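You operate a simulated robot arm through the tools that you are given. There is no shell and no other tool. Be economical: measure what you need, move in short steps, check, and stop when the job is done.

The job below is to be done with a simulated two-armed robot. You get a single attempt, and the scene is never put back.

Task
Warm the oil to 50 C and spray the batch with three pump strokes.
Fine: red valve open only for the strokes, hands clear of the spray; heater knob back to off, oil gauge at 0 kPa.

It is judged by the outcome, as a careful person would: the job done as asked, and still so three seconds after it is handed in. It fails if anything else is knocked over, pushed out of place, dropped, spilled or broken.

Robot
Two 7-joint arms with two-finger grippers on one trunk, on a base that drives. Base frame: it is fixed to the floor where the robot stands at the start and does not move with it; the origin is under the middle of the robot, x ahead of it, y to its left, z up. Lengths are in mm, angles in degrees, forces in N, time in s.
The left shoulder is at the start at [78, 151, 988], the right one opposite. With the tool pointing down near the work surface each hand reaches from about 320 to 800 mm from the robot's upright axis, wherever it stands, measured 20 degrees to its own side. Places, roughly: heater knob [500, 100, 900]; heater panel [600, 100, 900]; oil gauge [700, -200, 900]; oil pump [500, -100, 1000]; orange tap [500, 200, 1000]; red valve [300, -200, 700]; spin button [400, -500, 500]. Payload 2.54 kg a hand.
The tool frame of a hand sits at the grasp point between the pads (the TCP): z along the fingers, y along the line on which they close. The tips reach 30 mm beyond it. The gripper opens to 116 mm. The gripper's body begins 95 mm behind the TCP.
Orientation is that of the tool frame in the base frame, as [roll, pitch, yaw] about the fixed x, y, z axes, in that order (R = Rz(yaw) Ry(pitch) Rx(roll)). With the fingers straight down and closing along the base's y, the tool's x points along the base's -x, its y along +y and its z along -z.

Tools
- The arms move only by the tool arm_command. It takes "left_commands", "right_commands" or both (then of equal length, played together; a hand with none holds still); each is a list of rows, each an object (a shift or turn left out is 0, a gripper value left out holds the last) with "slide": the shift along the base's x, y, z in units of 300 mm (1.0 is 300 mm), a list of three; "turn": the turn, a rotation vector about the base's x, y, z in units of 90 degrees (1.0 is 90 degrees), a list of three; "fingers": the finger opening in mm, from 0 to 116. In form: [{"slide": [tx, ty, tz], "turn": [wx, wy, wz], "fingers": fingers}, ...]. A call has 1 to 8 rows; each row is the pose to reach, as a shift and turn from the pose commanded when the call began. A call with a number of a shift or a turn outside -1 to 1 is refused whole. Rows are played at 5 a second. More than 50 mm and 8.6 degrees between two rows, or a gripper value outside its range, and nothing of the call is played. A pose out of reach is approached as far as the arm can. The call stops where the force on the tool passes 50 N (or 10 N more than at its start, if that is more) or the arm is blocked; 0.2 s more then pass. The fingers move at their own pace (about 72 mm/s each) and stop on an object; they squeeze with about 26 N. The grip force told is the motor's: it shows also when the fingers shut on nothing. Time passes only in rows, and 0.2 s behind the last, so rows that repeat a pose let the fingers close. It gives the time, the measured TCP pose, the force on the tool (base axes), the opening and the grip force at its end, in the units of the frame above (readings bear some noise), with the torque about the TCP (base axes, N m) and any sound that the robot's microphone picked up, and new pictures: "views" is both (left out), scene, wrist or none (wrist: the cameras of the hands that moved).
- Cameras (640 x 400 px; columns grow to the right, rows downward): "scene" is now at [157.7, -1.6, 1110.6]; the picture's right is [-0.10, -0.99, 0.00], its down [-0.57, 0.06, -0.82] and it looks along [0.82, -0.08, -0.57] (base axes); focal length 214 px, centre (320, 200). "left" rides on the left gripper at [69, 15, -122] in its tool frame; the picture's right is [-0.21, 0.98, 0.00], its down [-0.83, -0.18, -0.53] and it looks along [-0.52, -0.11, 0.85] (tool axes); focal length 251 px, centre (320, 200). "right" rides on the right gripper at [69, -15, -122] in its tool frame; the picture's right is [0.22, 0.98, 0.00], its down [-0.83, 0.18, -0.53] and it looks along [-0.52, 0.12, 0.85] (tool axes); focal length 251 px, centre (320, 200). There is no depth. A picture from a camera that has moved, and an enlarged one, comes with that camera's place and axes in the base frame and with its lens. The place of the scene camera against the robot may be out by one fixed shift of up to 12 mm in any direction.
- lift_body(by): slides the trunk up (or, below 0, down) by that many mm; the arms and the scene camera ride with it, the base frame stays. It gives what a move gives, with no picture.
- steer(legs): drives the robot by 1 to 6 legs, each [ahead, left, turn to the left] in mm, mm and degrees, along the robot's own axes; the way and the turn of a leg run together, so that a leg with both is an arc; at most 1500 mm and 180 degrees a leg. The arms and the cameras ride along, it lands a little off, and it stops where it bumps. It gives what a move gives, and a new picture of the scene camera.
- turn_head(pan, tilt): turns the head with the scene camera to pan (to the left, within 80 degrees either way) and tilt (down, from -29 to 69), counted from straight ahead of the robot. It gives what a move gives, and a new picture of the scene camera.
- close_up(camera, box): a new picture of the part [left, top, right, bottom] of that camera's present view, enlarged. It takes no simulated time.
- sign_off(): hands the job in; it is judged then, once.

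Go step by step. Nothing tells you exact positions but the pictures and the camera data: compare them with the known pose of the tool, close in by small moves and look again before you grip or let go. The budget is 120 turns and 260 pictures, counting those below and the enlarged ones. Unless the task says otherwise, let go and move clear before handing in, and close with one line.

The tools are called as a command line: name --argument value ..., lists and objects as JSON in quotes. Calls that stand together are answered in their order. arm_command: Moves the arms, as the interface text tells. Its arguments: {"type":"object","properties":{"left_commands":{"type":"array","items":{"type":"object","properties":{"slide":{"type":"array","items":{"type":"number"}},"turn":{"type":"array","items":{"type":"number"}},"fingers":{"type":"number"}}}},"right_commands":{"type":"array","items":{"type":"object","properties":{"slide":{"type":"array","items":{"type":"number"}},"turn":{"type":"array","items":{"type":"number"}},"fingers":{"type":"number"}}}},"views":{"type":"string","enum":["both","scene","wrist","none"]}},"required":[]} The other tools are called the same way: lift_body (by) slides the trunk up or down; steer (legs) drives the base; turn_head (pan, tilt) turns the head that bears the scene camera; close_up (camera, box) takes an enlarged picture of a part of a camera's view; sign_off () hands the job in.

At the start:

```text
clock: 0.0
left_tool_pos: [524.2, 71.5, 1000.1]
left_tcp_rot: [-179.9, 0.0, -179.9]
left_contact_force: [0.5, -0.2, -0.1]
left_torque: [-0.04, 0.0, 0.0]
left_gripper_width: 116.1
left_gripper_force: 0.0
right_tool_pos: [418.1, -235.8, 1000.0]
right_tcp_rot: [180.0, -0.1, 179.9]
right_contact_force: [0.0, -0.3, 0.4]
right_torque: [-0.04, -0.01, 0.0]
right_gripper_width: 116.1
right_gripper_force: 0.0
trunk travel left (down, up): [-225.0, 64.0]
robot x, y, heading: [-1.7, -1.3, -0.1]
head pan, tilt: [-5.8, 34.9]
```

scene: 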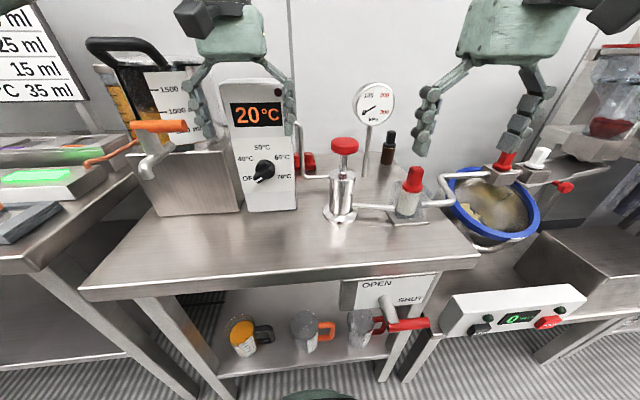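
right: 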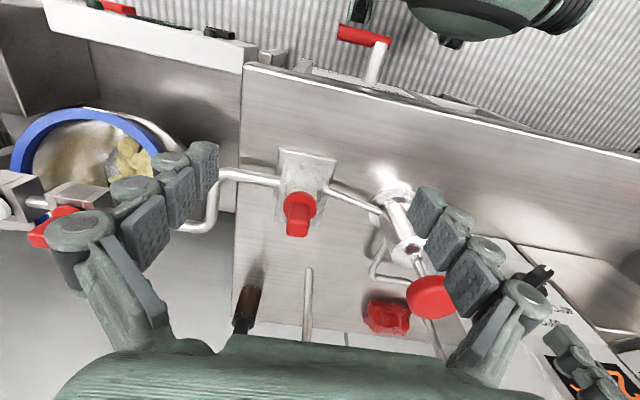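
left: 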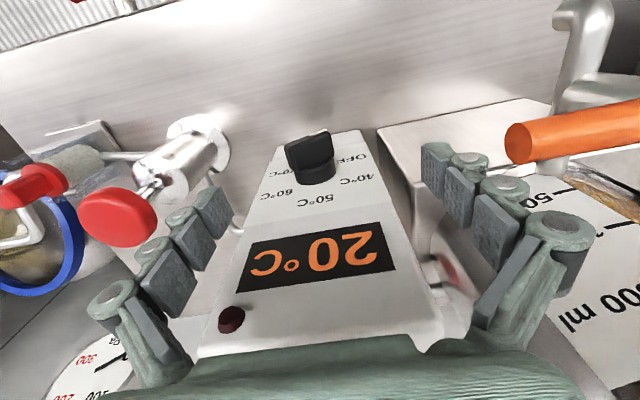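

The scene shows the heater at 20 °C, a pump with a red head, a gauge, and a red lever on an OPEN/SHUT plate below the table edge. I'll enlarge the important parts before moving.

close_up --camera "scene" --box '[200, 70, 420, 230]'

close_up --camera "scene" --box '[320, 260, 600, 380]'

close_up --camera "scene" --box '[380, 110, 640, 250]'

turn_head --pan 45 --tilt 15

```text
2.50 times, centred on (310, 150) of scene
camera zoom: at [157.7, -1.6, 1110.6], right [-0.1, -0.99, 0.0], down [-0.57, 0.06, -0.82], along [0.82, -0.08, -0.57], focal length 536 px, centre (345, 325)
```

zoom: 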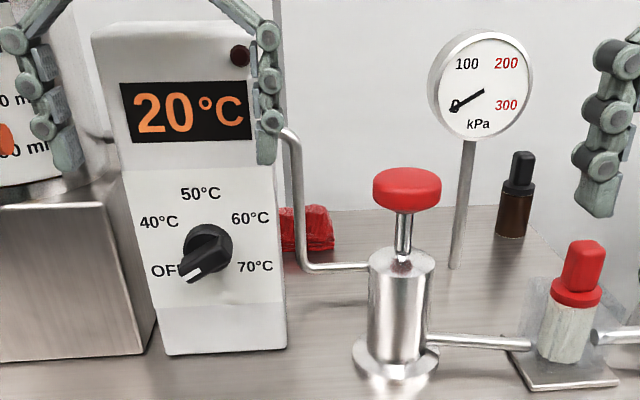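

```text
2.29 times, centred on (460, 320) of scene
camera zoom: at [157.7, -1.6, 1110.6], right [-0.1, -0.99, 0.0], down [-0.57, 0.06, -0.82], along [0.82, -0.08, -0.57], focal length 490 px, centre (0, -74)
```

zoom: 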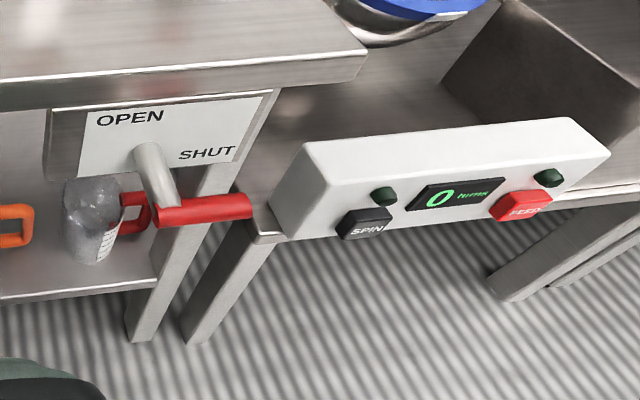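

```text
2.46 times, centred on (510, 180) of scene
camera zoom: at [157.7, -1.6, 1110.6], right [-0.1, -0.99, 0.0], down [-0.57, 0.06, -0.82], along [0.82, -0.08, -0.57], focal length 528 px, centre (-148, 249)
```

zoom: 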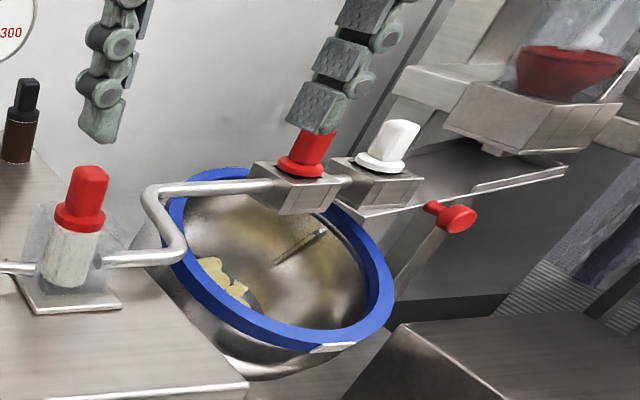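

```text
clock: 1.2
left_tool_pos: [524.5, 71.6, 999.4]
left_tcp_rot: [-180.0, -0.1, -180.0]
left_contact_force: [0.9, 0.1, -0.8]
left_torque: [0.05, -0.02, 0.01]
left_gripper_width: 116.0
left_gripper_force: 0.1
right_tool_pos: [419.5, -237.6, 999.3]
right_tcp_rot: [-180.0, 0.0, 179.8]
right_contact_force: [-0.7, -0.3, 0.3]
right_torque: [0.02, 0.0, -0.04]
right_gripper_width: 116.1
right_gripper_force: 0.0
trunk travel left (down, up): [-225.0, 64.0]
robot x, y, heading: [-0.5, 0.3, -0.2]
head pan, tilt: [45.0, 15.0]
camera scene: at [136.1, 73.3, 1142.3], right [0.71, -0.71, 0.0], down [-0.18, -0.18, -0.97], along [0.68, 0.68, -0.26], focal length 214 px, centre (320, 200)
```

scene: 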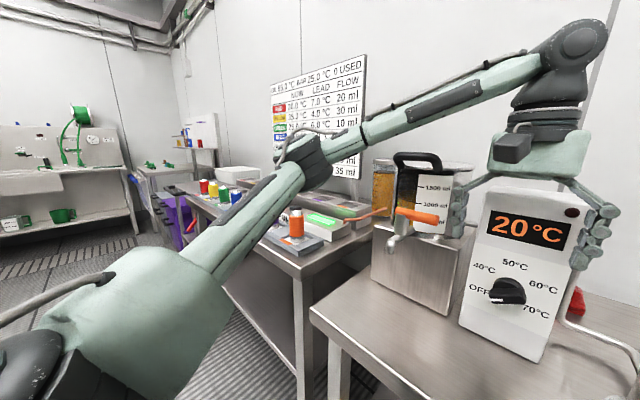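

The wall chart seems to belong to another station. I'll take a closer look at the tank, the orange tap and the knob.

close_up --camera "scene" --box '[360, 140, 640, 360]'

close_up --camera "scene" --box '[260, 50, 400, 190]'

close_up --camera "left" --box '[200, 110, 440, 340]'

turn_head --pan -15 --tilt 40

```text
1.82 times, centred on (500, 250) of scene
camera zoom: at [136.1, 73.3, 1142.3], right [0.71, -0.71, 0.0], down [-0.18, -0.18, -0.97], along [0.68, 0.68, -0.26], focal length 390 px, centre (-7, 109)
```

zoom: 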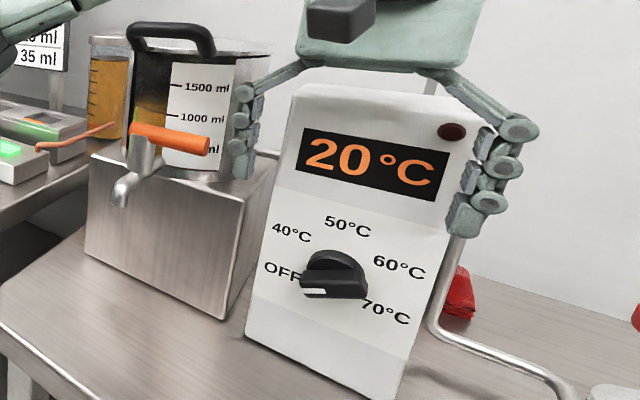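

```text
2.86 times, centred on (330, 120) of scene
camera zoom: at [136.1, 73.3, 1142.3], right [0.71, -0.71, 0.0], down [-0.18, -0.18, -0.97], along [0.68, 0.68, -0.26], focal length 613 px, centre (291, 429)
```

zoom: 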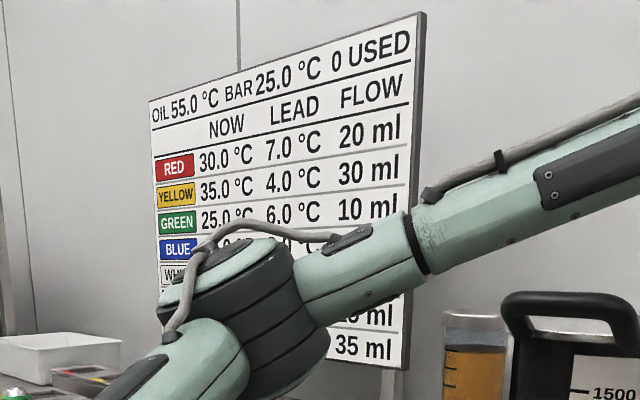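

```text
1.74 times, centred on (320, 225) of left
camera zoom: at [456.7, 87.7, 1121.2], right [0.21, 0.98, 0.0], down [0.83, -0.18, 0.53], along [0.52, -0.11, -0.85], focal length 437 px, centre (320, 156)
```

zoom: 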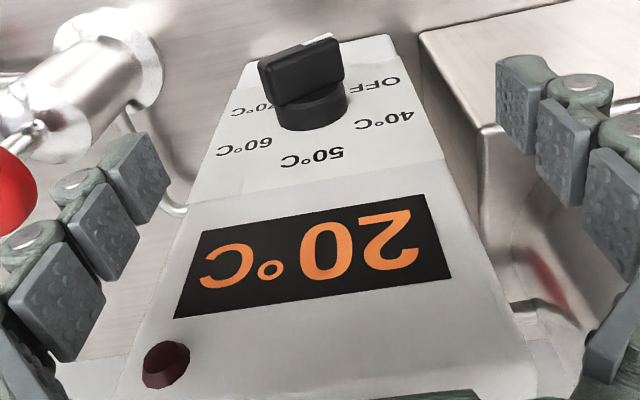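

```text
clock: 2.5
left_tool_pos: [524.1, 71.3, 1001.2]
left_tcp_rot: [180.0, 0.1, -180.0]
left_contact_force: [0.1, -0.1, -0.4]
left_torque: [0.0, 0.02, -0.02]
left_gripper_width: 116.3
left_gripper_force: 0.1
right_tool_pos: [418.7, -237.3, 1000.3]
right_tcp_rot: [-180.0, -0.1, 179.9]
right_contact_force: [0.6, -0.3, 0.3]
right_torque: [0.01, 0.02, 0.01]
right_gripper_width: 116.3
right_gripper_force: 0.0
trunk travel left (down, up): [-225.0, 64.0]
robot x, y, heading: [-0.8, -0.9, -0.1]
head pan, tilt: [-15.0, 40.0]
camera scene: at [152.1, -14.6, 1102.8], right [-0.26, -0.97, 0.0], down [-0.62, 0.17, -0.77], along [0.74, -0.2, -0.64], focal length 214 px, centre (320, 200)
```

scene: 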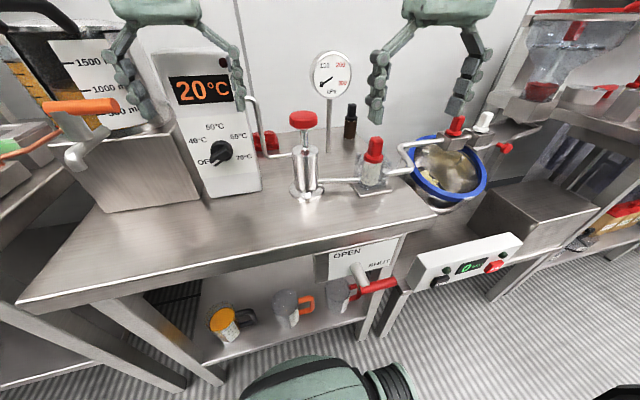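

I place the knob at about [538, 63, 921], the pump cap at [533, -83, 968], and the valve handle running from y -150 to -220 at x 330, z 708. To work with forward-pointing hands I need more room, so I'll back up a little.

steer --legs '[[-150, 0, 0]]'

```text
clock: 3.9
left_tool_pos: [370.3, 72.3, 1001.2]
left_tcp_rot: [-179.9, 0.0, -179.9]
left_contact_force: [0.0, 0.2, 0.6]
left_torque: [0.0, -0.01, 0.03]
left_gripper_width: 115.9
left_gripper_force: 0.0
right_tool_pos: [265.0, -236.0, 1000.7]
right_tcp_rot: [-180.0, 0.2, -180.0]
right_contact_force: [-0.5, -0.4, 0.8]
right_torque: [0.02, 0.0, 0.02]
right_gripper_width: 116.0
right_gripper_force: 0.0
trunk travel left (down, up): [-225.0, 64.0]
robot x, y, heading: [-150.5, -0.4, 0.2]
head pan, tilt: [-15.0, 40.0]
camera scene: at [-2.2, -14.6, 1102.9], right [-0.26, -0.97, 0.0], down [-0.62, 0.17, -0.77], along [0.74, -0.2, -0.64], focal length 214 px, centre (320, 200)
```

scene: 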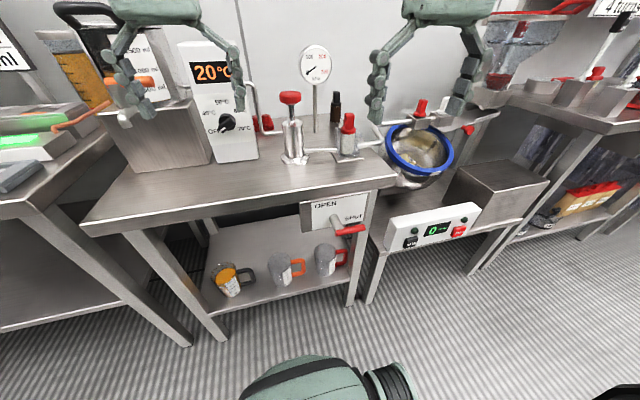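

Base is now at x = -150. I'll pitch the left hand forward while narrowing its fingers.

arm_command --left_commands '[{"turn": [0, -0.093, 0], "slide": [0.01, 0, -0.02], "fingers": 60}, {"turn": [0, -0.186, 0], "slide": [0.02, 0, -0.05]}, {"turn": [0, -0.279, 0], "slide": [0.03, 0, -0.07]}, {"turn": [0, -0.372, 0], "slide": [0.04, 0, -0.1]}, {"turn": [0, -0.465, 0], "slide": [0.05, 0, -0.13]}, {"turn": [0, -0.558, 0], "slide": [0.06, -0.01, -0.16]}, {"turn": [0, -0.651, 0], "slide": [0.08, -0.02, -0.2]}, {"turn": [0, -0.744, 0], "slide": [0.1, -0.03, -0.23]}]' --views "none"

```text
clock: 5.7
left_tool_pos: [401.2, 64.3, 931.2]
left_tcp_rot: [-179.3, 66.9, -179.4]
left_contact_force: [-0.1, -0.2, -0.2]
left_torque: [0.0, 0.02, 0.0]
left_gripper_width: 60.2
left_gripper_force: 0.1
right_tool_pos: [265.1, -236.0, 1001.1]
right_tcp_rot: [-179.9, 0.1, -180.0]
right_contact_force: [-0.1, 0.7, 0.1]
right_torque: [0.03, -0.01, 0.01]
right_gripper_width: 116.3
right_gripper_force: 0.0
trunk travel left (down, up): [-225.0, 64.0]
robot x, y, heading: [-154.5, -2.2, 0.0]
head pan, tilt: [-15.0, 40.0]
```

arm_command --left_commands '[{"turn": [0, -0.085, 0]}, {"turn": [0, -0.17, 0]}, {"turn": [0, -0.256, 0]}]' --views "wrist"

arm_command --left_commands '[{"turn": [-0.093, 0, 0]}, {"turn": [-0.186, 0, 0]}, {"turn": [-0.279, 0, 0]}, {"turn": [-0.372, 0, 0]}, {"turn": [-0.465, 0, 0]}, {"turn": [-0.558, 0, 0]}, {"turn": [-0.651, 0, 0]}, {"turn": [-0.7, 0, 0]}]' --views "none"

```text
clock: 6.5
left_tool_pos: [400.4, 62.7, 930.8]
left_tcp_rot: [-52.0, 89.9, -52.2]
left_contact_force: [0.4, 0.0, -0.4]
left_torque: [-0.01, 0.03, -0.02]
left_gripper_width: 60.1
left_gripper_force: 0.1
right_tool_pos: [265.5, -236.9, 1000.7]
right_tcp_rot: [-179.9, 0.0, -180.0]
right_contact_force: [0.2, -0.3, 0.5]
right_torque: [0.0, -0.03, -0.02]
right_gripper_width: 115.8
right_gripper_force: 0.1
trunk travel left (down, up): [-225.0, 64.0]
robot x, y, heading: [-156.4, 0.1, 0.2]
head pan, tilt: [-15.0, 40.0]
camera left: at [279.6, 79.2, 860.5], right [0.0, 0.98, 0.21], down [-0.54, -0.18, 0.83], along [0.84, -0.11, 0.52], focal length 251 px, centre (320, 200)
```

left: 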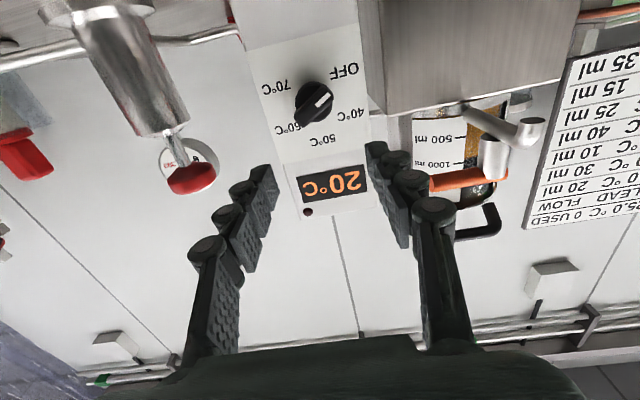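

```text
clock: 8.5
left_tool_pos: [402.2, 88.9, 960.8]
left_tcp_rot: [-82.8, 33.1, -84.5]
left_contact_force: [0.7, -0.4, -0.2]
left_torque: [0.0, -0.09, 0.06]
left_gripper_width: 59.6
left_gripper_force: 0.0
right_tool_pos: [265.5, -236.3, 1000.1]
right_tcp_rot: [179.9, 0.1, -180.0]
right_contact_force: [-0.1, 0.0, -0.1]
right_torque: [0.0, -0.02, -0.03]
right_gripper_width: 116.2
right_gripper_force: 0.0
trunk travel left (down, up): [-225.0, 64.0]
robot x, y, heading: [-151.5, -2.6, -0.1]
head pan, tilt: [-15.0, 40.0]
stopped in row 8 (left hand): the arm was blocked; the commanded pose is now the measured one
```

The left wrist reaches a limit at about -57° roll. I'll roll the other way and see how far it goes.

arm_command --left_commands '[{"turn": [0.09, 0, 0], "slide": [0, -0.01, -0.01]}, {"turn": [0.18, 0, 0], "slide": [0, -0.03, -0.03]}, {"turn": [0.27, 0, 0], "slide": [0, -0.05, -0.06]}, {"turn": [0.36, 0, 0], "slide": [0, -0.07, -0.08]}, {"turn": [0.45, 0, 0], "slide": [0, -0.08, -0.1]}, {"turn": [0.54, 0, 0], "slide": [0, -0.08, -0.1]}, {"turn": [0.63, 0, 0], "slide": [0, -0.08, -0.1]}]' --views "none"

arm_command --left_commands '[{"turn": [0.09, 0, 0]}, {"turn": [0.18, 0, 0]}, {"turn": [0.27, 0, 0]}, {"turn": [0.36, 0, 0]}, {"turn": [0.45, 0, 0]}, {"turn": [0.54, 0, 0]}, {"turn": [0.63, 0, 0]}, {"turn": [0.667, 0, 0]}]' --views "wrist"

```text
clock: 10.3
left_tool_pos: [363.1, 87.4, 1022.4]
left_tcp_rot: [-11.7, 73.1, -14.8]
left_contact_force: [10.9, -4.1, -6.6]
left_torque: [-0.15, -0.87, 0.46]
left_gripper_width: 60.4
left_gripper_force: 0.0
right_tool_pos: [265.2, -236.0, 1000.9]
right_tcp_rot: [180.0, 0.1, 180.0]
right_contact_force: [-1.1, 0.0, 0.2]
right_torque: [-0.1, -0.09, 0.02]
right_gripper_width: 116.1
right_gripper_force: 0.0
trunk travel left (down, up): [-225.0, 64.0]
robot x, y, heading: [-155.5, -0.2, -0.0]
head pan, tilt: [-15.0, 40.0]
stopped in row 7 (left hand): the arm was blocked; the commanded pose is now the measured one
```

```text
clock: 11.0
left_tool_pos: [359.7, 64.8, 1006.2]
left_tcp_rot: [26.4, 77.4, 18.1]
left_contact_force: [-0.4, -0.1, 0.2]
left_torque: [0.02, -0.01, 0.02]
left_gripper_width: 59.9
left_gripper_force: 0.1
left hand out of reach, approached as far as the arm can: row 1, 2, 3
right_tool_pos: [265.0, -236.3, 999.7]
right_tcp_rot: [179.8, 0.2, -180.0]
right_contact_force: [-0.4, 0.4, -0.5]
right_torque: [-0.03, 0.02, 0.0]
right_gripper_width: 115.7
right_gripper_force: 0.0
trunk travel left (down, up): [-225.0, 64.0]
robot x, y, heading: [-154.7, -1.7, 0.1]
head pan, tilt: [-15.0, 40.0]
stopped in row 3 (left hand): the arm was blocked; the commanded pose is now the measured one
camera left: at [257.9, 104.2, 915.8], right [0.09, 0.95, 0.3], down [-0.71, -0.15, 0.68], along [0.7, -0.28, 0.66], focal length 251 px, centre (320, 200)
```

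left: 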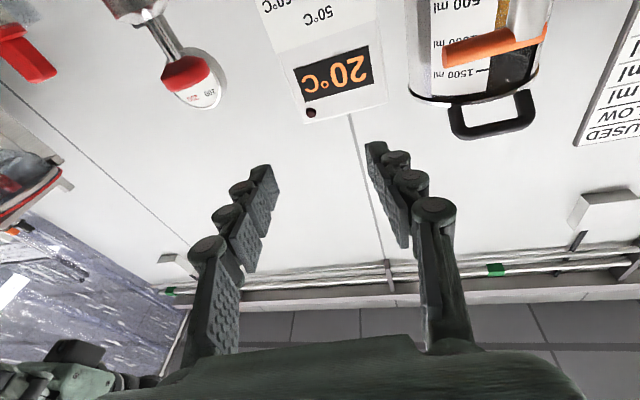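

The left arm is in an awkward posture. I'll look at it before going on.

turn_head --pan 30 --tilt 45

```text
clock: 12.1
left_tool_pos: [358.6, 65.6, 1009.3]
left_tcp_rot: [25.1, 77.3, 16.6]
left_contact_force: [0.2, -0.5, -0.6]
left_torque: [0.02, -0.03, 0.05]
left_gripper_width: 60.0
left_gripper_force: 0.0
right_tool_pos: [265.3, -236.5, 1001.2]
right_tcp_rot: [-180.0, 0.0, -180.0]
right_contact_force: [0.5, 0.4, -0.5]
right_torque: [0.0, 0.04, 0.01]
right_gripper_width: 116.1
right_gripper_force: 0.1
trunk travel left (down, up): [-225.0, 64.0]
robot x, y, heading: [-155.1, 3.6, 0.3]
head pan, tilt: [30.0, 45.0]
camera scene: at [-13.4, 48.0, 1095.5], right [0.5, -0.87, 0.0], down [-0.61, -0.35, -0.71], along [0.61, 0.35, -0.71], focal length 214 px, centre (320, 200)
```

scene: 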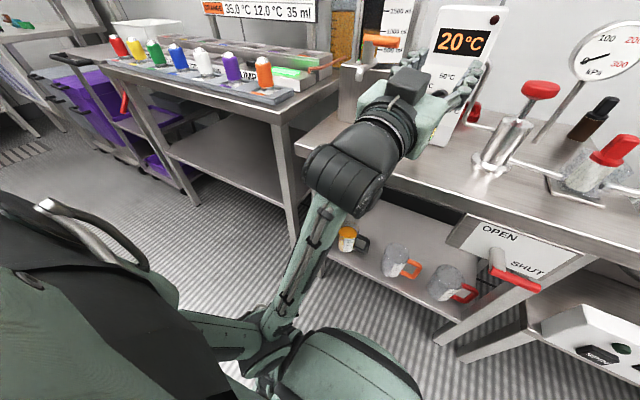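

The elbow is tightly folded against the body. Backing up further will straighten the arm.

steer --legs '[[-150, 0, 0]]'

arm_command --left_commands '[{"slide": [0.13, 0, -0.03]}, {"slide": [0.26, 0, -0.08]}, {"slide": [0.39, 0, -0.13]}, {"slide": [0.5, 0, -0.18]}, {"slide": [0.6, 0, -0.22]}]' --views "both"

```text
clock: 13.5
left_tool_pos: [208.9, 64.7, 1012.5]
left_tcp_rot: [23.8, 77.0, 15.3]
left_contact_force: [-0.3, -0.6, 0.3]
left_torque: [0.0, 0.01, 0.0]
left_gripper_width: 60.1
left_gripper_force: 0.1
right_tool_pos: [115.2, -236.4, 1000.2]
right_tcp_rot: [-179.9, 0.1, 179.9]
right_contact_force: [-0.5, 0.2, -0.1]
right_torque: [-0.01, -0.03, -0.04]
right_gripper_width: 116.0
right_gripper_force: 0.0
trunk travel left (down, up): [-225.0, 64.0]
robot x, y, heading: [-301.4, 0.0, -0.0]
head pan, tilt: [30.0, 45.0]
camera scene: at [-163.4, 47.9, 1095.6], right [0.5, -0.87, 0.0], down [-0.61, -0.35, -0.71], along [0.61, 0.35, -0.71], focal length 214 px, centre (320, 200)
```

scene: 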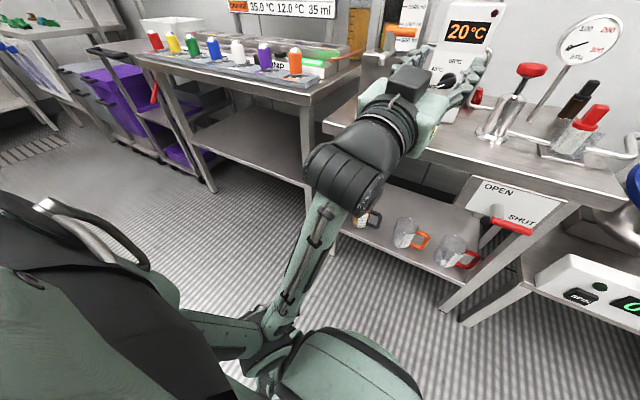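

```text
clock: 14.1
left_tool_pos: [209.3, 88.8, 1046.2]
left_tcp_rot: [1.3, 69.3, -7.0]
left_contact_force: [-0.1, 1.0, -0.6]
left_torque: [0.02, 0.03, -0.03]
left_gripper_width: 60.1
left_gripper_force: 0.0
right_tool_pos: [114.7, -237.0, 1000.9]
right_tcp_rot: [179.9, 0.0, -179.9]
right_contact_force: [-0.4, -0.7, -0.6]
right_torque: [0.08, -0.01, -0.02]
right_gripper_width: 115.9
right_gripper_force: 0.1
trunk travel left (down, up): [-225.0, 64.0]
robot x, y, heading: [-300.7, -1.5, -0.0]
head pan, tilt: [30.0, 45.0]
stopped in row 3 (left hand): the arm was blocked; the commanded pose is now the measured one
camera scene: at [-163.2, 47.9, 1095.6], right [0.5, -0.87, 0.0], down [-0.61, -0.35, -0.71], along [0.61, 0.35, -0.71], focal length 214 px, centre (320, 200)
camera left: at [123.9, 118.6, 936.9], right [0.07, 0.98, 0.21], down [-0.81, -0.07, 0.58], along [0.58, -0.21, 0.78], focal length 251 px, centre (320, 200)
```

scene: 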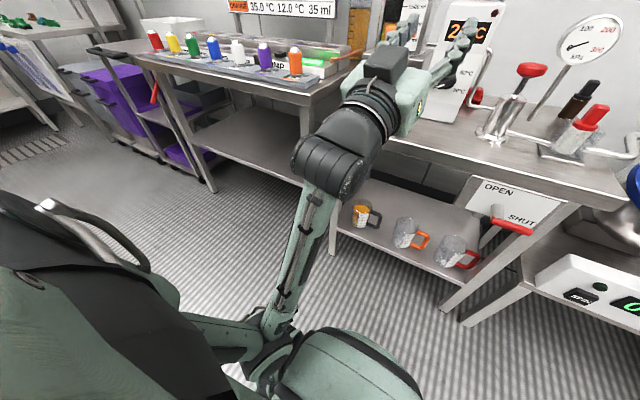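
left: 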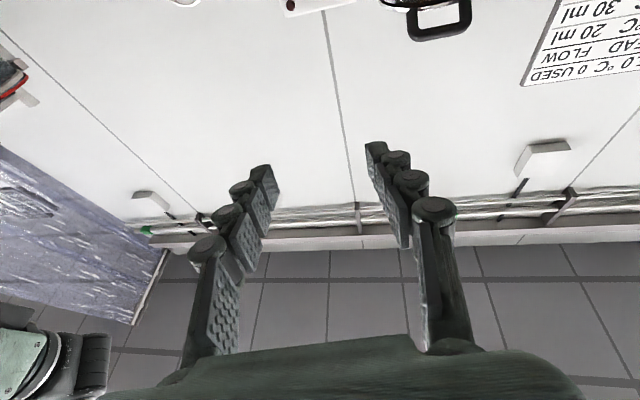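

The wrist has run into a joint limit while pointing slightly upward. I'll pitch it back downward to unwind it.

arm_command --left_commands '[{"turn": [0, 0.09, 0]}, {"turn": [0, 0.18, 0]}, {"turn": [0, 0.27, 0]}, {"turn": [0, 0.36, 0], "slide": [0.03, 0, 0]}, {"turn": [0, 0.45, 0], "slide": [0.06, 0, 0]}, {"turn": [0, 0.54, 0], "slide": [0.12, 0, 0]}, {"turn": [0, 0.63, 0], "slide": [0.2, 0, 0]}, {"turn": [0, 0.72, 0], "slide": [0.28, 0, 0]}]' --views "scene"

```text
clock: 14.7
left_tool_pos: [227.4, 104.0, 953.5]
left_tcp_rot: [135.1, 84.4, 129.3]
left_contact_force: [0.0, -0.4, -0.3]
left_torque: [0.02, 0.02, 0.01]
left_gripper_width: 60.0
left_gripper_force: 0.0
left hand out of reach, approached as far as the arm can: row 1, 2, 3
right_tool_pos: [116.2, -237.2, 998.8]
right_tcp_rot: [179.9, 0.1, -179.9]
right_contact_force: [-1.0, -0.6, -0.1]
right_torque: [-0.03, 0.0, -0.01]
right_gripper_width: 115.9
right_gripper_force: 0.0
trunk travel left (down, up): [-225.0, 64.0]
robot x, y, heading: [-303.6, -0.4, 0.0]
head pan, tilt: [30.0, 45.0]
stopped in row 3 (left hand): the arm was blocked; the commanded pose is now the measured one
camera scene: at [-163.1, 48.0, 1095.6], right [0.5, -0.87, 0.0], down [-0.61, -0.35, -0.71], along [0.61, 0.35, -0.71], focal length 214 px, centre (320, 200)
```

scene: 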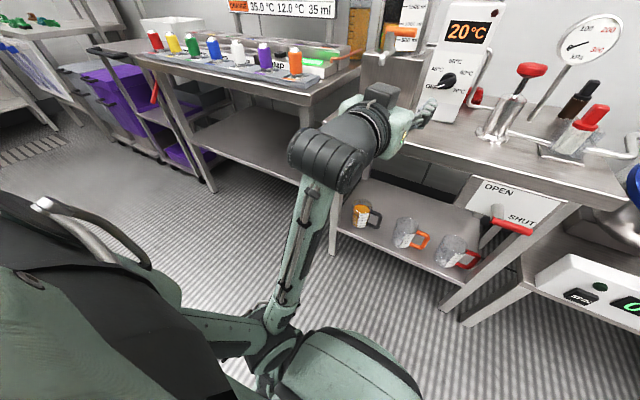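

arm_command --left_commands '[{"turn": [0, 0.08, 0], "slide": [0.03, 0, 0]}, {"turn": [0, 0.16, 0], "slide": [0.06, 0, 0]}, {"turn": [0, 0.24, 0], "slide": [0.1, 0, 0]}, {"turn": [0, 0.32, 0], "slide": [0.15, 0, 0]}, {"turn": [0, 0.4, 0], "slide": [0.2, 0, 0]}, {"turn": [0, 0.48, 0], "slide": [0.26, 0, 0]}]' --views "scene"

```text
clock: 15.3
left_tool_pos: [213.1, 126.9, 875.1]
left_tcp_rot: [168.2, 65.4, 163.9]
left_contact_force: [-0.4, 0.0, 0.4]
left_torque: [-0.02, 0.02, 0.0]
left_gripper_width: 59.9
left_gripper_force: 0.0
right_tool_pos: [115.2, -236.2, 1000.7]
right_tcp_rot: [179.9, 0.0, -179.9]
right_contact_force: [-0.5, 0.1, -0.2]
right_torque: [0.01, 0.01, 0.02]
right_gripper_width: 115.9
right_gripper_force: 0.1
trunk travel left (down, up): [-225.0, 64.0]
robot x, y, heading: [-304.2, -2.4, 0.2]
head pan, tilt: [30.0, 45.0]
stopped in row 2 (left hand): the arm was blocked; the commanded pose is now the measured one
camera scene: at [-163.2, 47.9, 1095.6], right [0.5, -0.87, 0.0], down [-0.61, -0.35, -0.71], along [0.61, 0.35, -0.71], focal length 214 px, centre (320, 200)
```

scene: 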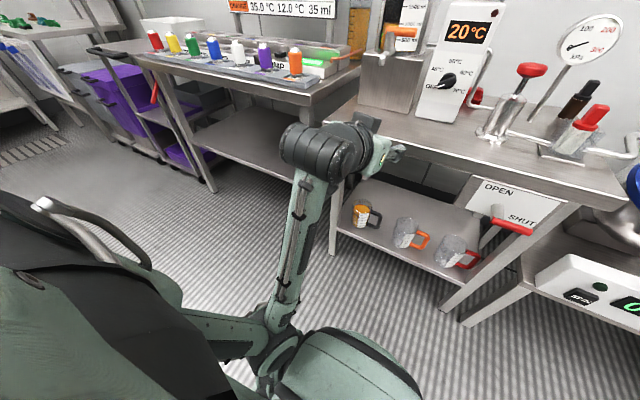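

arm_command --left_commands '[{"slide": [0.05, 0, 0.05]}, {"slide": [0.1, 0, 0.1]}, {"slide": [0.17, 0, 0.15]}, {"slide": [0.25, 0, 0.2]}]' --views "scene"

```text
clock: 16.0
left_tool_pos: [214.7, 137.8, 849.5]
left_tcp_rot: [171.8, 59.5, 167.5]
left_contact_force: [-3.4, 1.8, 2.1]
left_torque: [-0.02, 0.06, -0.06]
left_gripper_width: 59.7
left_gripper_force: 0.1
right_tool_pos: [115.1, -237.2, 1000.6]
right_tcp_rot: [179.9, 0.2, -179.9]
right_contact_force: [-0.6, -0.1, -0.1]
right_torque: [0.0, 0.0, -0.03]
right_gripper_width: 115.9
right_gripper_force: 0.0
trunk travel left (down, up): [-225.0, 64.0]
robot x, y, heading: [-302.9, -0.9, 0.2]
head pan, tilt: [30.0, 45.0]
stopped in row 3 (left hand): the arm was blocked; the commanded pose is now the measured one
camera scene: at [-163.5, 48.0, 1095.7], right [0.5, -0.87, 0.0], down [-0.61, -0.35, -0.71], along [0.61, 0.35, -0.71], focal length 214 px, centre (320, 200)
```

scene: 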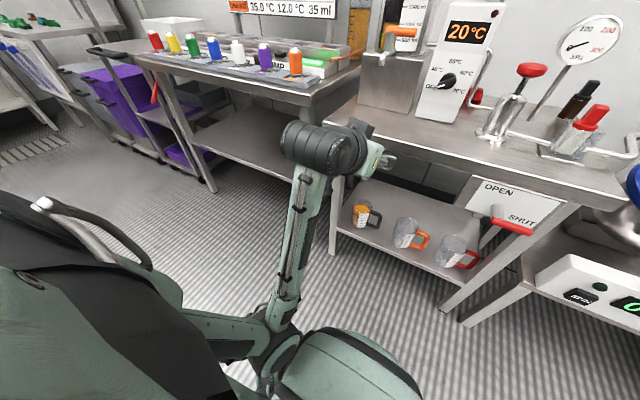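

The forearm may be caught against the robot's own base, so I'll try moving outward to the left.

arm_command --left_commands '[{"slide": [0, 0.07, 0]}, {"slide": [0, 0.14, 0]}, {"slide": [0, 0.22, 0]}, {"slide": [0, 0.3, 0]}, {"slide": [0, 0.4, 0.02]}, {"slide": [0, 0.5, 0.05]}]' --views "scene"

```text
clock: 17.4
left_tool_pos: [224.4, 284.1, 845.9]
left_tcp_rot: [171.5, 56.7, 167.2]
left_contact_force: [-0.2, -0.4, 1.0]
left_torque: [0.01, 0.02, 0.0]
left_gripper_width: 60.2
left_gripper_force: 0.1
right_tool_pos: [115.5, -236.0, 1000.3]
right_tcp_rot: [179.9, 0.0, -179.9]
right_contact_force: [0.8, -0.2, -0.6]
right_torque: [0.0, 0.02, 0.01]
right_gripper_width: 116.0
right_gripper_force: 0.1
trunk travel left (down, up): [-225.0, 64.0]
robot x, y, heading: [-304.1, 2.1, -0.1]
head pan, tilt: [30.0, 45.0]
camera scene: at [-163.0, 48.1, 1095.5], right [0.5, -0.87, 0.0], down [-0.61, -0.35, -0.71], along [0.61, 0.35, -0.71], focal length 214 px, centre (320, 200)
```

scene: 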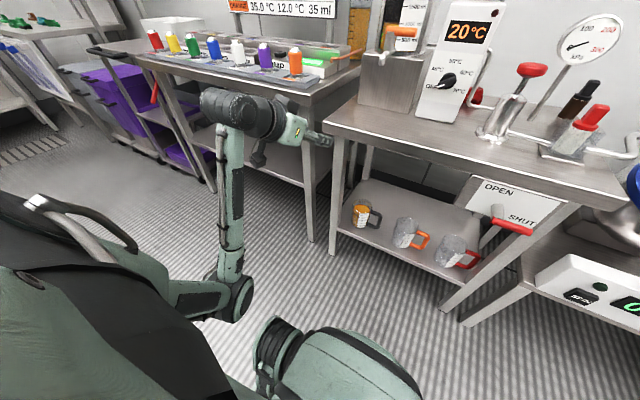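

That freed it: the elbow was caught on the base. Now I'll go up and forward.

arm_command --left_commands '[{"slide": [0, 0, 0.12]}, {"slide": [0.04, 0, 0.24]}, {"slide": [0.1, 0, 0.36]}, {"slide": [0.16, 0, 0.45]}, {"slide": [0.24, 0, 0.5]}, {"slide": [0.32, 0, 0.5]}, {"slide": [0.4, -0.05, 0.5]}]' --views "scene"

```text
clock: 19.0
left_tool_pos: [345.8, 270.9, 994.6]
left_tcp_rot: [171.5, 56.7, 167.4]
left_contact_force: [0.7, -0.3, 0.4]
left_torque: [-0.01, 0.02, 0.0]
left_gripper_width: 60.1
left_gripper_force: 0.0
right_tool_pos: [116.7, -236.1, 1000.2]
right_tcp_rot: [179.9, 0.0, -180.0]
right_contact_force: [0.5, -0.3, 0.2]
right_torque: [0.0, 0.01, -0.01]
right_gripper_width: 116.1
right_gripper_force: 0.1
trunk travel left (down, up): [-225.0, 64.0]
robot x, y, heading: [-306.6, -0.7, 0.2]
head pan, tilt: [30.0, 45.0]
camera scene: at [-162.9, 47.8, 1095.5], right [0.5, -0.87, 0.0], down [-0.61, -0.35, -0.71], along [0.61, 0.35, -0.71], focal length 214 px, centre (320, 200)
```

scene: 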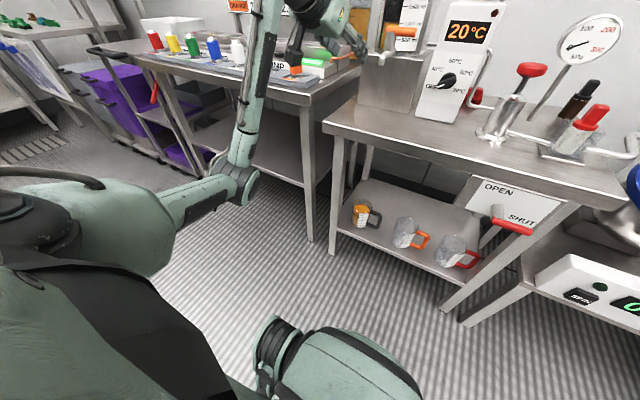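

Now I'll pitch to horizontal and move in front of the knob, still well short of the panel.

arm_command --left_commands '[{"turn": [0, -0.09, 0], "slide": [0, -0.05, 0]}, {"turn": [0, -0.18, 0], "slide": [0, -0.15, -0.02]}, {"turn": [0, -0.27, 0], "slide": [0.0, -0.28, -0.06]}, {"turn": [0, -0.36, 0], "slide": [0.02, -0.4, -0.12]}, {"turn": [0, -0.364, 0.02], "slide": [0.05, -0.52, -0.18]}, {"turn": [0, -0.364, 0.02], "slide": [0.1, -0.62, -0.22]}, {"turn": [0, -0.364, 0.02], "slide": [0.16, -0.69, -0.245]}]' --views "scene"

```text
clock: 20.6
left_tool_pos: [392.1, 65.2, 921.5]
left_tcp_rot: [91.0, 83.4, 90.7]
left_contact_force: [-0.6, 0.4, -1.0]
left_torque: [-0.01, -0.01, -0.01]
left_gripper_width: 60.2
left_gripper_force: 0.0
right_tool_pos: [116.6, -236.5, 1000.4]
right_tcp_rot: [179.9, -0.1, -180.0]
right_contact_force: [-1.1, 0.0, 0.2]
right_torque: [-0.01, -0.03, 0.02]
right_gripper_width: 116.0
right_gripper_force: 0.0
trunk travel left (down, up): [-225.0, 64.0]
robot x, y, heading: [-305.2, -0.2, 0.3]
head pan, tilt: [30.0, 45.0]
camera scene: at [-162.9, 47.9, 1095.5], right [0.5, -0.87, 0.0], down [-0.61, -0.35, -0.71], along [0.61, 0.35, -0.71], focal length 214 px, centre (320, 200)
```

scene: 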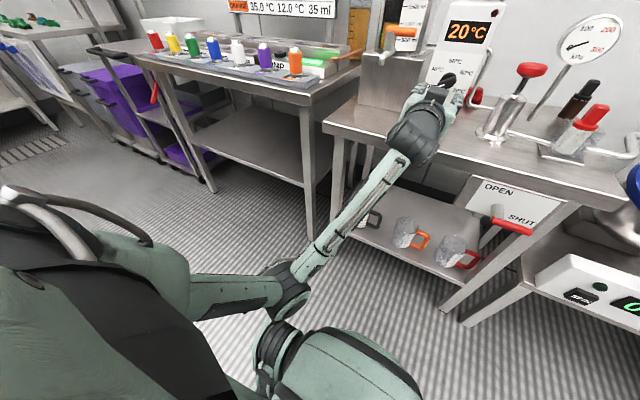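

lift_body --by 60

arm_command --left_commands '[{"turn": [-0.09, 0, 0], "slide": [0, 0, -0.07]}, {"turn": [-0.18, 0, 0], "slide": [0, 0, -0.14]}, {"turn": [-0.27, 0, 0], "slide": [0, 0, -0.2]}, {"turn": [-0.36, 0, 0], "slide": [0, 0, -0.2]}, {"turn": [-0.45, 0, 0], "slide": [0, 0, -0.2]}, {"turn": [-0.54, 0, 0], "slide": [0, 0, -0.2]}, {"turn": [-0.63, 0, 0], "slide": [0, 0, -0.2]}, {"turn": [-0.72, 0, 0], "slide": [0, 0, -0.2]}]' --views "scene"

```text
clock: 21.6
left_tool_pos: [393.1, 65.4, 980.4]
left_tcp_rot: [91.4, 83.6, 91.0]
left_contact_force: [0.1, -0.7, -0.7]
left_torque: [0.01, 0.01, 0.04]
left_gripper_width: 60.3
left_gripper_force: 0.0
right_tool_pos: [115.5, -236.4, 1059.8]
right_tcp_rot: [179.9, 0.0, 179.9]
right_contact_force: [0.1, 0.0, -0.4]
right_torque: [-0.02, -0.01, 0.0]
right_gripper_width: 116.2
right_gripper_force: 0.1
trunk travel left (down, up): [-285.0, 4.0]
robot x, y, heading: [-305.3, 1.3, 0.3]
head pan, tilt: [30.0, 45.0]
```

```text
clock: 22.5
left_tool_pos: [411.9, 118.2, 993.8]
left_tcp_rot: [-43.3, 78.2, -41.7]
left_contact_force: [0.0, -0.6, 0.1]
left_torque: [0.02, -0.02, 0.0]
left_gripper_width: 60.0
left_gripper_force: 0.2
right_tool_pos: [116.2, -236.7, 1059.3]
right_tcp_rot: [180.0, 0.0, -180.0]
right_contact_force: [-0.4, 0.9, 0.9]
right_torque: [0.02, 0.02, 0.01]
right_gripper_width: 116.0
right_gripper_force: 0.1
trunk travel left (down, up): [-285.0, 4.0]
robot x, y, heading: [-305.0, -1.9, 0.2]
head pan, tilt: [30.0, 45.0]
stopped in row 4 (left hand): the arm was blocked; the commanded pose is now the measured one
camera scene: at [-163.0, 48.0, 1155.5], right [0.5, -0.87, 0.0], down [-0.61, -0.35, -0.71], along [0.61, 0.35, -0.71], focal length 214 px, centre (320, 200)
```

scene: 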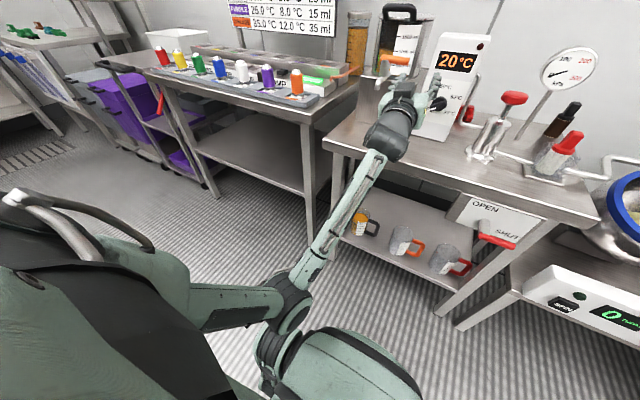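

The elbow seems to be catching on something that may be the right arm. I'll look straight down to check.

turn_head --pan 0 --tilt 69

```text
clock: 23.4
left_tool_pos: [412.5, 118.6, 997.6]
left_tcp_rot: [-43.0, 77.9, -41.3]
left_contact_force: [0.4, 0.2, 0.0]
left_torque: [-0.01, 0.03, -0.01]
left_gripper_width: 60.0
left_gripper_force: 0.0
right_tool_pos: [115.7, -235.8, 1060.0]
right_tcp_rot: [179.9, 0.0, 180.0]
right_contact_force: [0.1, -0.4, 0.6]
right_torque: [-0.02, -0.03, -0.01]
right_gripper_width: 116.2
right_gripper_force: 0.1
trunk travel left (down, up): [-285.0, 4.0]
robot x, y, heading: [-302.3, -0.7, -0.1]
head pan, tilt: [0.0, 68.8]
camera scene: at [-177.4, 7.4, 1126.7], right [0.0, -1.0, 0.0], down [-0.93, 0.0, -0.36], along [0.36, 0.0, -0.93], focal length 214 px, centre (320, 200)
```

scene: 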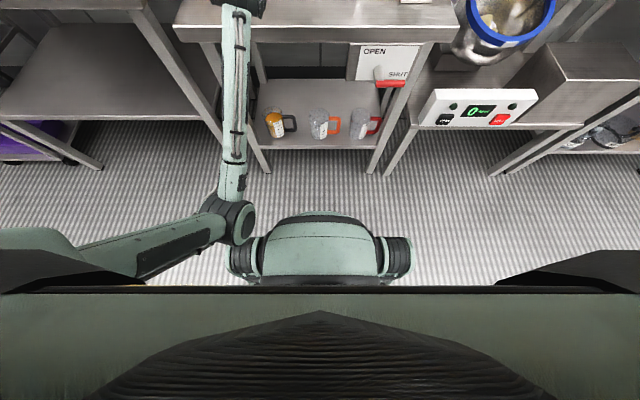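

The trunk itself blocks the left elbow when that hand rolls negative, but the right arm rolls negative with its elbow outward. So I'll use the right hand for the knob and valve and the left for the pump. The left retracts to the side while the right comes forward.

arm_command --left_commands '[{"slide": [0, 0.05, 0.05], "turn": [0.05, 0, 0]}, {"slide": [-0.03, 0.15, 0.1], "turn": [0.1, 0.05, 0]}, {"slide": [-0.06, 0.27, 0.12], "turn": [0.12, 0.1, 0]}, {"slide": [-0.1, 0.4, 0.12], "turn": [0.12, 0.15, 0]}, {"slide": [-0.15, 0.5, 0.12], "turn": [0.12, 0.2, 0]}, {"slide": [-0.2, 0.55, 0.12], "turn": [0.12, 0.25, 0]}, {"slide": [-0.25, 0.6, 0.12], "turn": [0.12, 0.3, 0]}, {"slide": [-0.25, 0.6, 0.12], "turn": [0.12, 0.3, 0]}]' --right_commands '[{"slide": [0.1, 0, 0], "turn": [0, 0, 0], "fingers": 60}, {"slide": [0.2, -0.05, 0], "turn": [0, -0.08, 0]}, {"slide": [0.32, -0.1, 0], "turn": [0, -0.16, 0]}, {"slide": [0.44, -0.15, 0], "turn": [0, -0.24, 0]}, {"slide": [0.55, -0.15, 0], "turn": [0, -0.32, 0]}, {"slide": [0.65, -0.15, 0], "turn": [0, -0.4, 0]}, {"slide": [0.72, -0.15, 0], "turn": [0, -0.48, 0]}, {"slide": [0.8, -0.15, 0], "turn": [0, -0.56, 0]}]' --views "scene"

```text
clock: 25.2
left_tool_pos: [334.5, 297.6, 1030.3]
left_tcp_rot: [168.2, 71.6, 170.9]
left_contact_force: [0.5, -0.2, 1.5]
left_torque: [0.01, -0.01, 0.0]
left_gripper_width: 59.9
left_gripper_force: 0.1
right_tool_pos: [356.0, -282.5, 1060.3]
right_tcp_rot: [-179.9, 50.6, -179.9]
right_contact_force: [0.2, -1.0, 0.7]
right_torque: [-0.02, 0.0, -0.05]
right_gripper_width: 59.9
right_gripper_force: 0.1
trunk travel left (down, up): [-285.0, 4.0]
robot x, y, heading: [-302.8, -1.9, 0.1]
head pan, tilt: [0.0, 68.8]
camera scene: at [-177.2, 7.2, 1126.7], right [0.0, -1.0, 0.0], down [-0.93, 0.0, -0.36], along [0.36, 0.0, -0.93], focal length 214 px, centre (320, 200)
```

scene: 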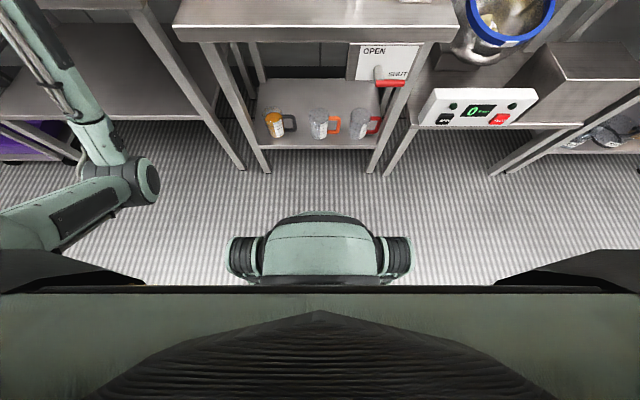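

arm_command --right_commands '[{"turn": [0, -0.09, 0]}, {"turn": [0, -0.18, 0]}, {"turn": [0, -0.27, 0]}, {"turn": [0, -0.36, 0]}, {"turn": [0, -0.438, 0]}]' --views "none"

arm_command --right_commands '[{"turn": [-0.09, 0, 0]}, {"turn": [-0.18, 0, 0]}, {"turn": [-0.27, 0, 0]}, {"turn": [-0.36, 0, 0]}, {"turn": [-0.45, 0, 0]}, {"turn": [-0.54, 0, 0]}, {"turn": [-0.63, 0, 0]}, {"turn": [-0.72, 0, 0]}]' --views "none"

arm_command --right_commands '[{"turn": [-0.09, 0, 0]}, {"turn": [-0.18, 0, 0]}, {"turn": [-0.27, 0, 0]}, {"turn": [-0.36, 0, 0]}, {"turn": [-0.45, 0, 0]}, {"turn": [-0.54, 0, 0]}, {"turn": [-0.61, 0, 0]}]' --views "none"

turn_head --pan -20 --tilt 45

```text
clock: 26.4
left_tool_pos: [334.9, 299.6, 1029.9]
left_tcp_rot: [168.1, 71.7, 171.0]
left_contact_force: [0.9, -0.1, -0.1]
left_torque: [0.01, 0.0, 0.01]
left_gripper_width: 59.9
left_gripper_force: 0.1
right_tool_pos: [356.9, -281.2, 1060.3]
right_tcp_rot: [180.0, 82.9, -179.9]
right_contact_force: [0.3, -0.6, -0.2]
right_torque: [0.0, 0.01, 0.0]
right_gripper_width: 60.2
right_gripper_force: 0.1
right hand out of reach, approached as far as the arm can: row 5
trunk travel left (down, up): [-285.0, 4.0]
robot x, y, heading: [-306.3, 2.2, -0.1]
head pan, tilt: [0.0, 68.8]
```

```text
clock: 28.2
left_tool_pos: [336.1, 299.3, 1030.6]
left_tcp_rot: [168.3, 71.7, 170.9]
left_contact_force: [0.6, -0.3, 0.5]
left_torque: [-0.03, -0.01, -0.02]
left_gripper_width: 60.1
left_gripper_force: 0.0
right_tool_pos: [349.9, -314.9, 1068.7]
right_tcp_rot: [-97.2, 41.3, -99.7]
right_contact_force: [0.4, -0.1, -0.2]
right_torque: [0.05, -0.01, 0.0]
right_gripper_width: 60.0
right_gripper_force: 0.1
right hand out of reach, approached as far as the arm can: row 4, 5, 6, 7, 8
trunk travel left (down, up): [-285.0, 4.0]
robot x, y, heading: [-304.1, -1.5, 0.1]
head pan, tilt: [0.0, 68.8]
```

```text
clock: 29.8
left_tool_pos: [333.1, 300.4, 1030.0]
left_tcp_rot: [168.6, 71.8, 171.3]
left_contact_force: [-1.7, 0.9, 0.2]
left_torque: [-0.02, -0.02, -0.08]
left_gripper_width: 60.2
left_gripper_force: 0.1
right_tool_pos: [343.4, -294.7, 1124.4]
right_tcp_rot: [-91.7, -10.4, -97.7]
right_contact_force: [-1.3, 0.6, 0.0]
right_torque: [0.01, 0.05, -0.07]
right_gripper_width: 59.9
right_gripper_force: 0.2
right hand out of reach, approached as far as the arm can: row 1, 2, 3, 4, 5, 6, 7
trunk travel left (down, up): [-285.0, 4.0]
robot x, y, heading: [-302.0, -1.2, 0.0]
head pan, tilt: [0.0, 68.8]
```

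```text
clock: 30.7
left_tool_pos: [337.0, 299.5, 1029.7]
left_tcp_rot: [168.2, 71.7, 170.9]
left_contact_force: [1.3, -0.2, 0.1]
left_torque: [0.0, 0.02, 0.02]
left_gripper_width: 59.8
left_gripper_force: 0.0
right_tool_pos: [345.4, -295.7, 1122.2]
right_tcp_rot: [-92.0, -10.1, -97.7]
right_contact_force: [0.0, 0.7, -1.1]
right_torque: [0.0, 0.05, -0.01]
right_gripper_width: 59.9
right_gripper_force: 0.1
trunk travel left (down, up): [-285.0, 4.0]
robot x, y, heading: [-300.3, -2.4, 0.0]
head pan, tilt: [-20.0, 45.0]
camera scene: at [-156.9, -20.4, 1155.5], right [-0.34, -0.94, 0.0], down [-0.67, 0.24, -0.71], along [0.66, -0.24, -0.71], focal length 214 px, centre (320, 200)
```

scene: 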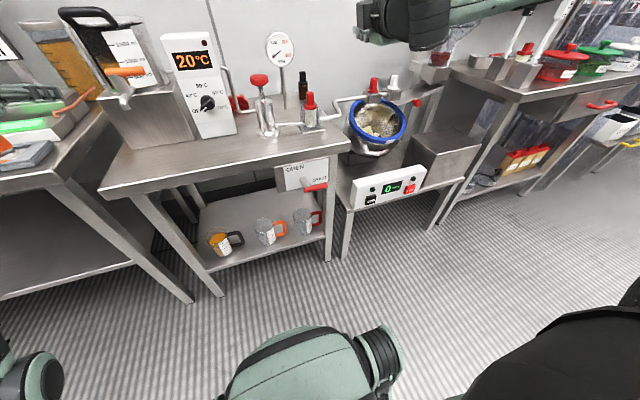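

The right wrist does reach -100°. I'll bring the right hand across in front of the knob, staying short of the table fixtures.

arm_command --right_commands '[{"slide": [0.01, 0.11, -0.05], "turn": [0, 0, 0.02]}, {"slide": [0.03, 0.23, -0.1], "turn": [0, 0, 0.04]}, {"slide": [0.04, 0.34, -0.15], "turn": [0, 0, 0.06]}, {"slide": [0.05, 0.46, -0.2], "turn": [-0.02, 0, 0.08]}, {"slide": [0.06, 0.57, -0.25], "turn": [-0.06, 0, 0.09]}, {"slide": [0.07, 0.69, -0.3], "turn": [-0.11, 0, 0.09]}, {"slide": [0.09, 0.8, -0.35], "turn": [-0.16, 0, 0.09]}, {"slide": [0.1, 0.92, -0.407], "turn": [-0.2, 0, 0.09]}]' --views "both"

```text
clock: 32.5
left_tool_pos: [334.8, 299.5, 1029.3]
left_tcp_rot: [168.3, 71.7, 171.0]
left_contact_force: [0.1, -0.1, 0.1]
left_torque: [0.01, 0.0, -0.02]
left_gripper_width: 60.1
left_gripper_force: 0.1
right_tool_pos: [376.1, -19.4, 1004.7]
right_tcp_rot: [-90.4, -28.2, -90.0]
right_contact_force: [-0.2, 1.2, 0.5]
right_torque: [0.0, 0.03, -0.01]
right_gripper_width: 59.8
right_gripper_force: 0.0
right hand out of reach, approached as far as the arm can: row 1, 2, 3, 4, 5
trunk travel left (down, up): [-285.0, 4.0]
robot x, y, heading: [-300.6, 2.4, -0.0]
head pan, tilt: [-20.0, 45.0]
camera scene: at [-156.8, -20.0, 1155.5], right [-0.34, -0.94, 0.0], down [-0.66, 0.24, -0.71], along [0.66, -0.24, -0.71], focal length 214 px, centre (320, 200)
camera right: at [254.3, -70.9, 1052.1], right [-0.01, -0.65, -0.76], down [-0.54, 0.64, -0.55], along [0.84, 0.4, -0.35], focal length 251 px, centre (320, 200)
```

scene: 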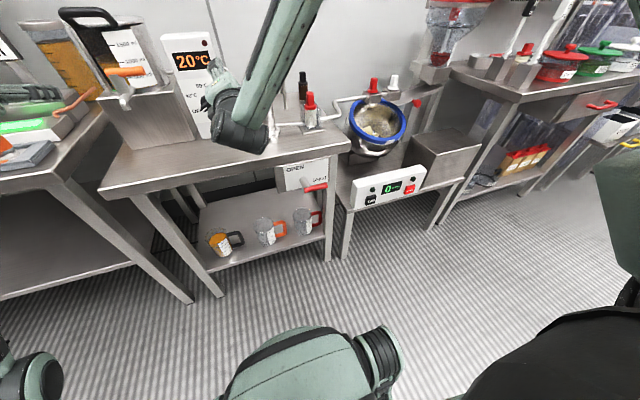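
right: 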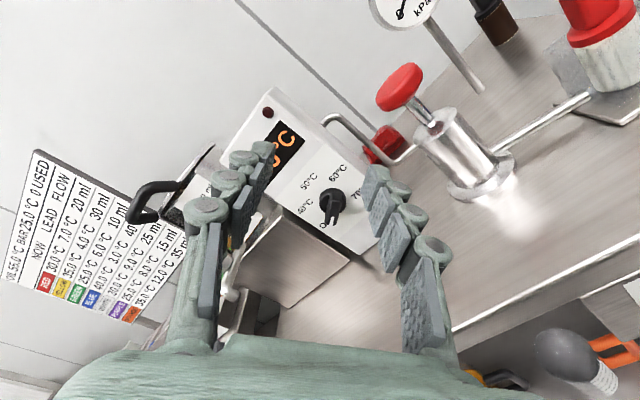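

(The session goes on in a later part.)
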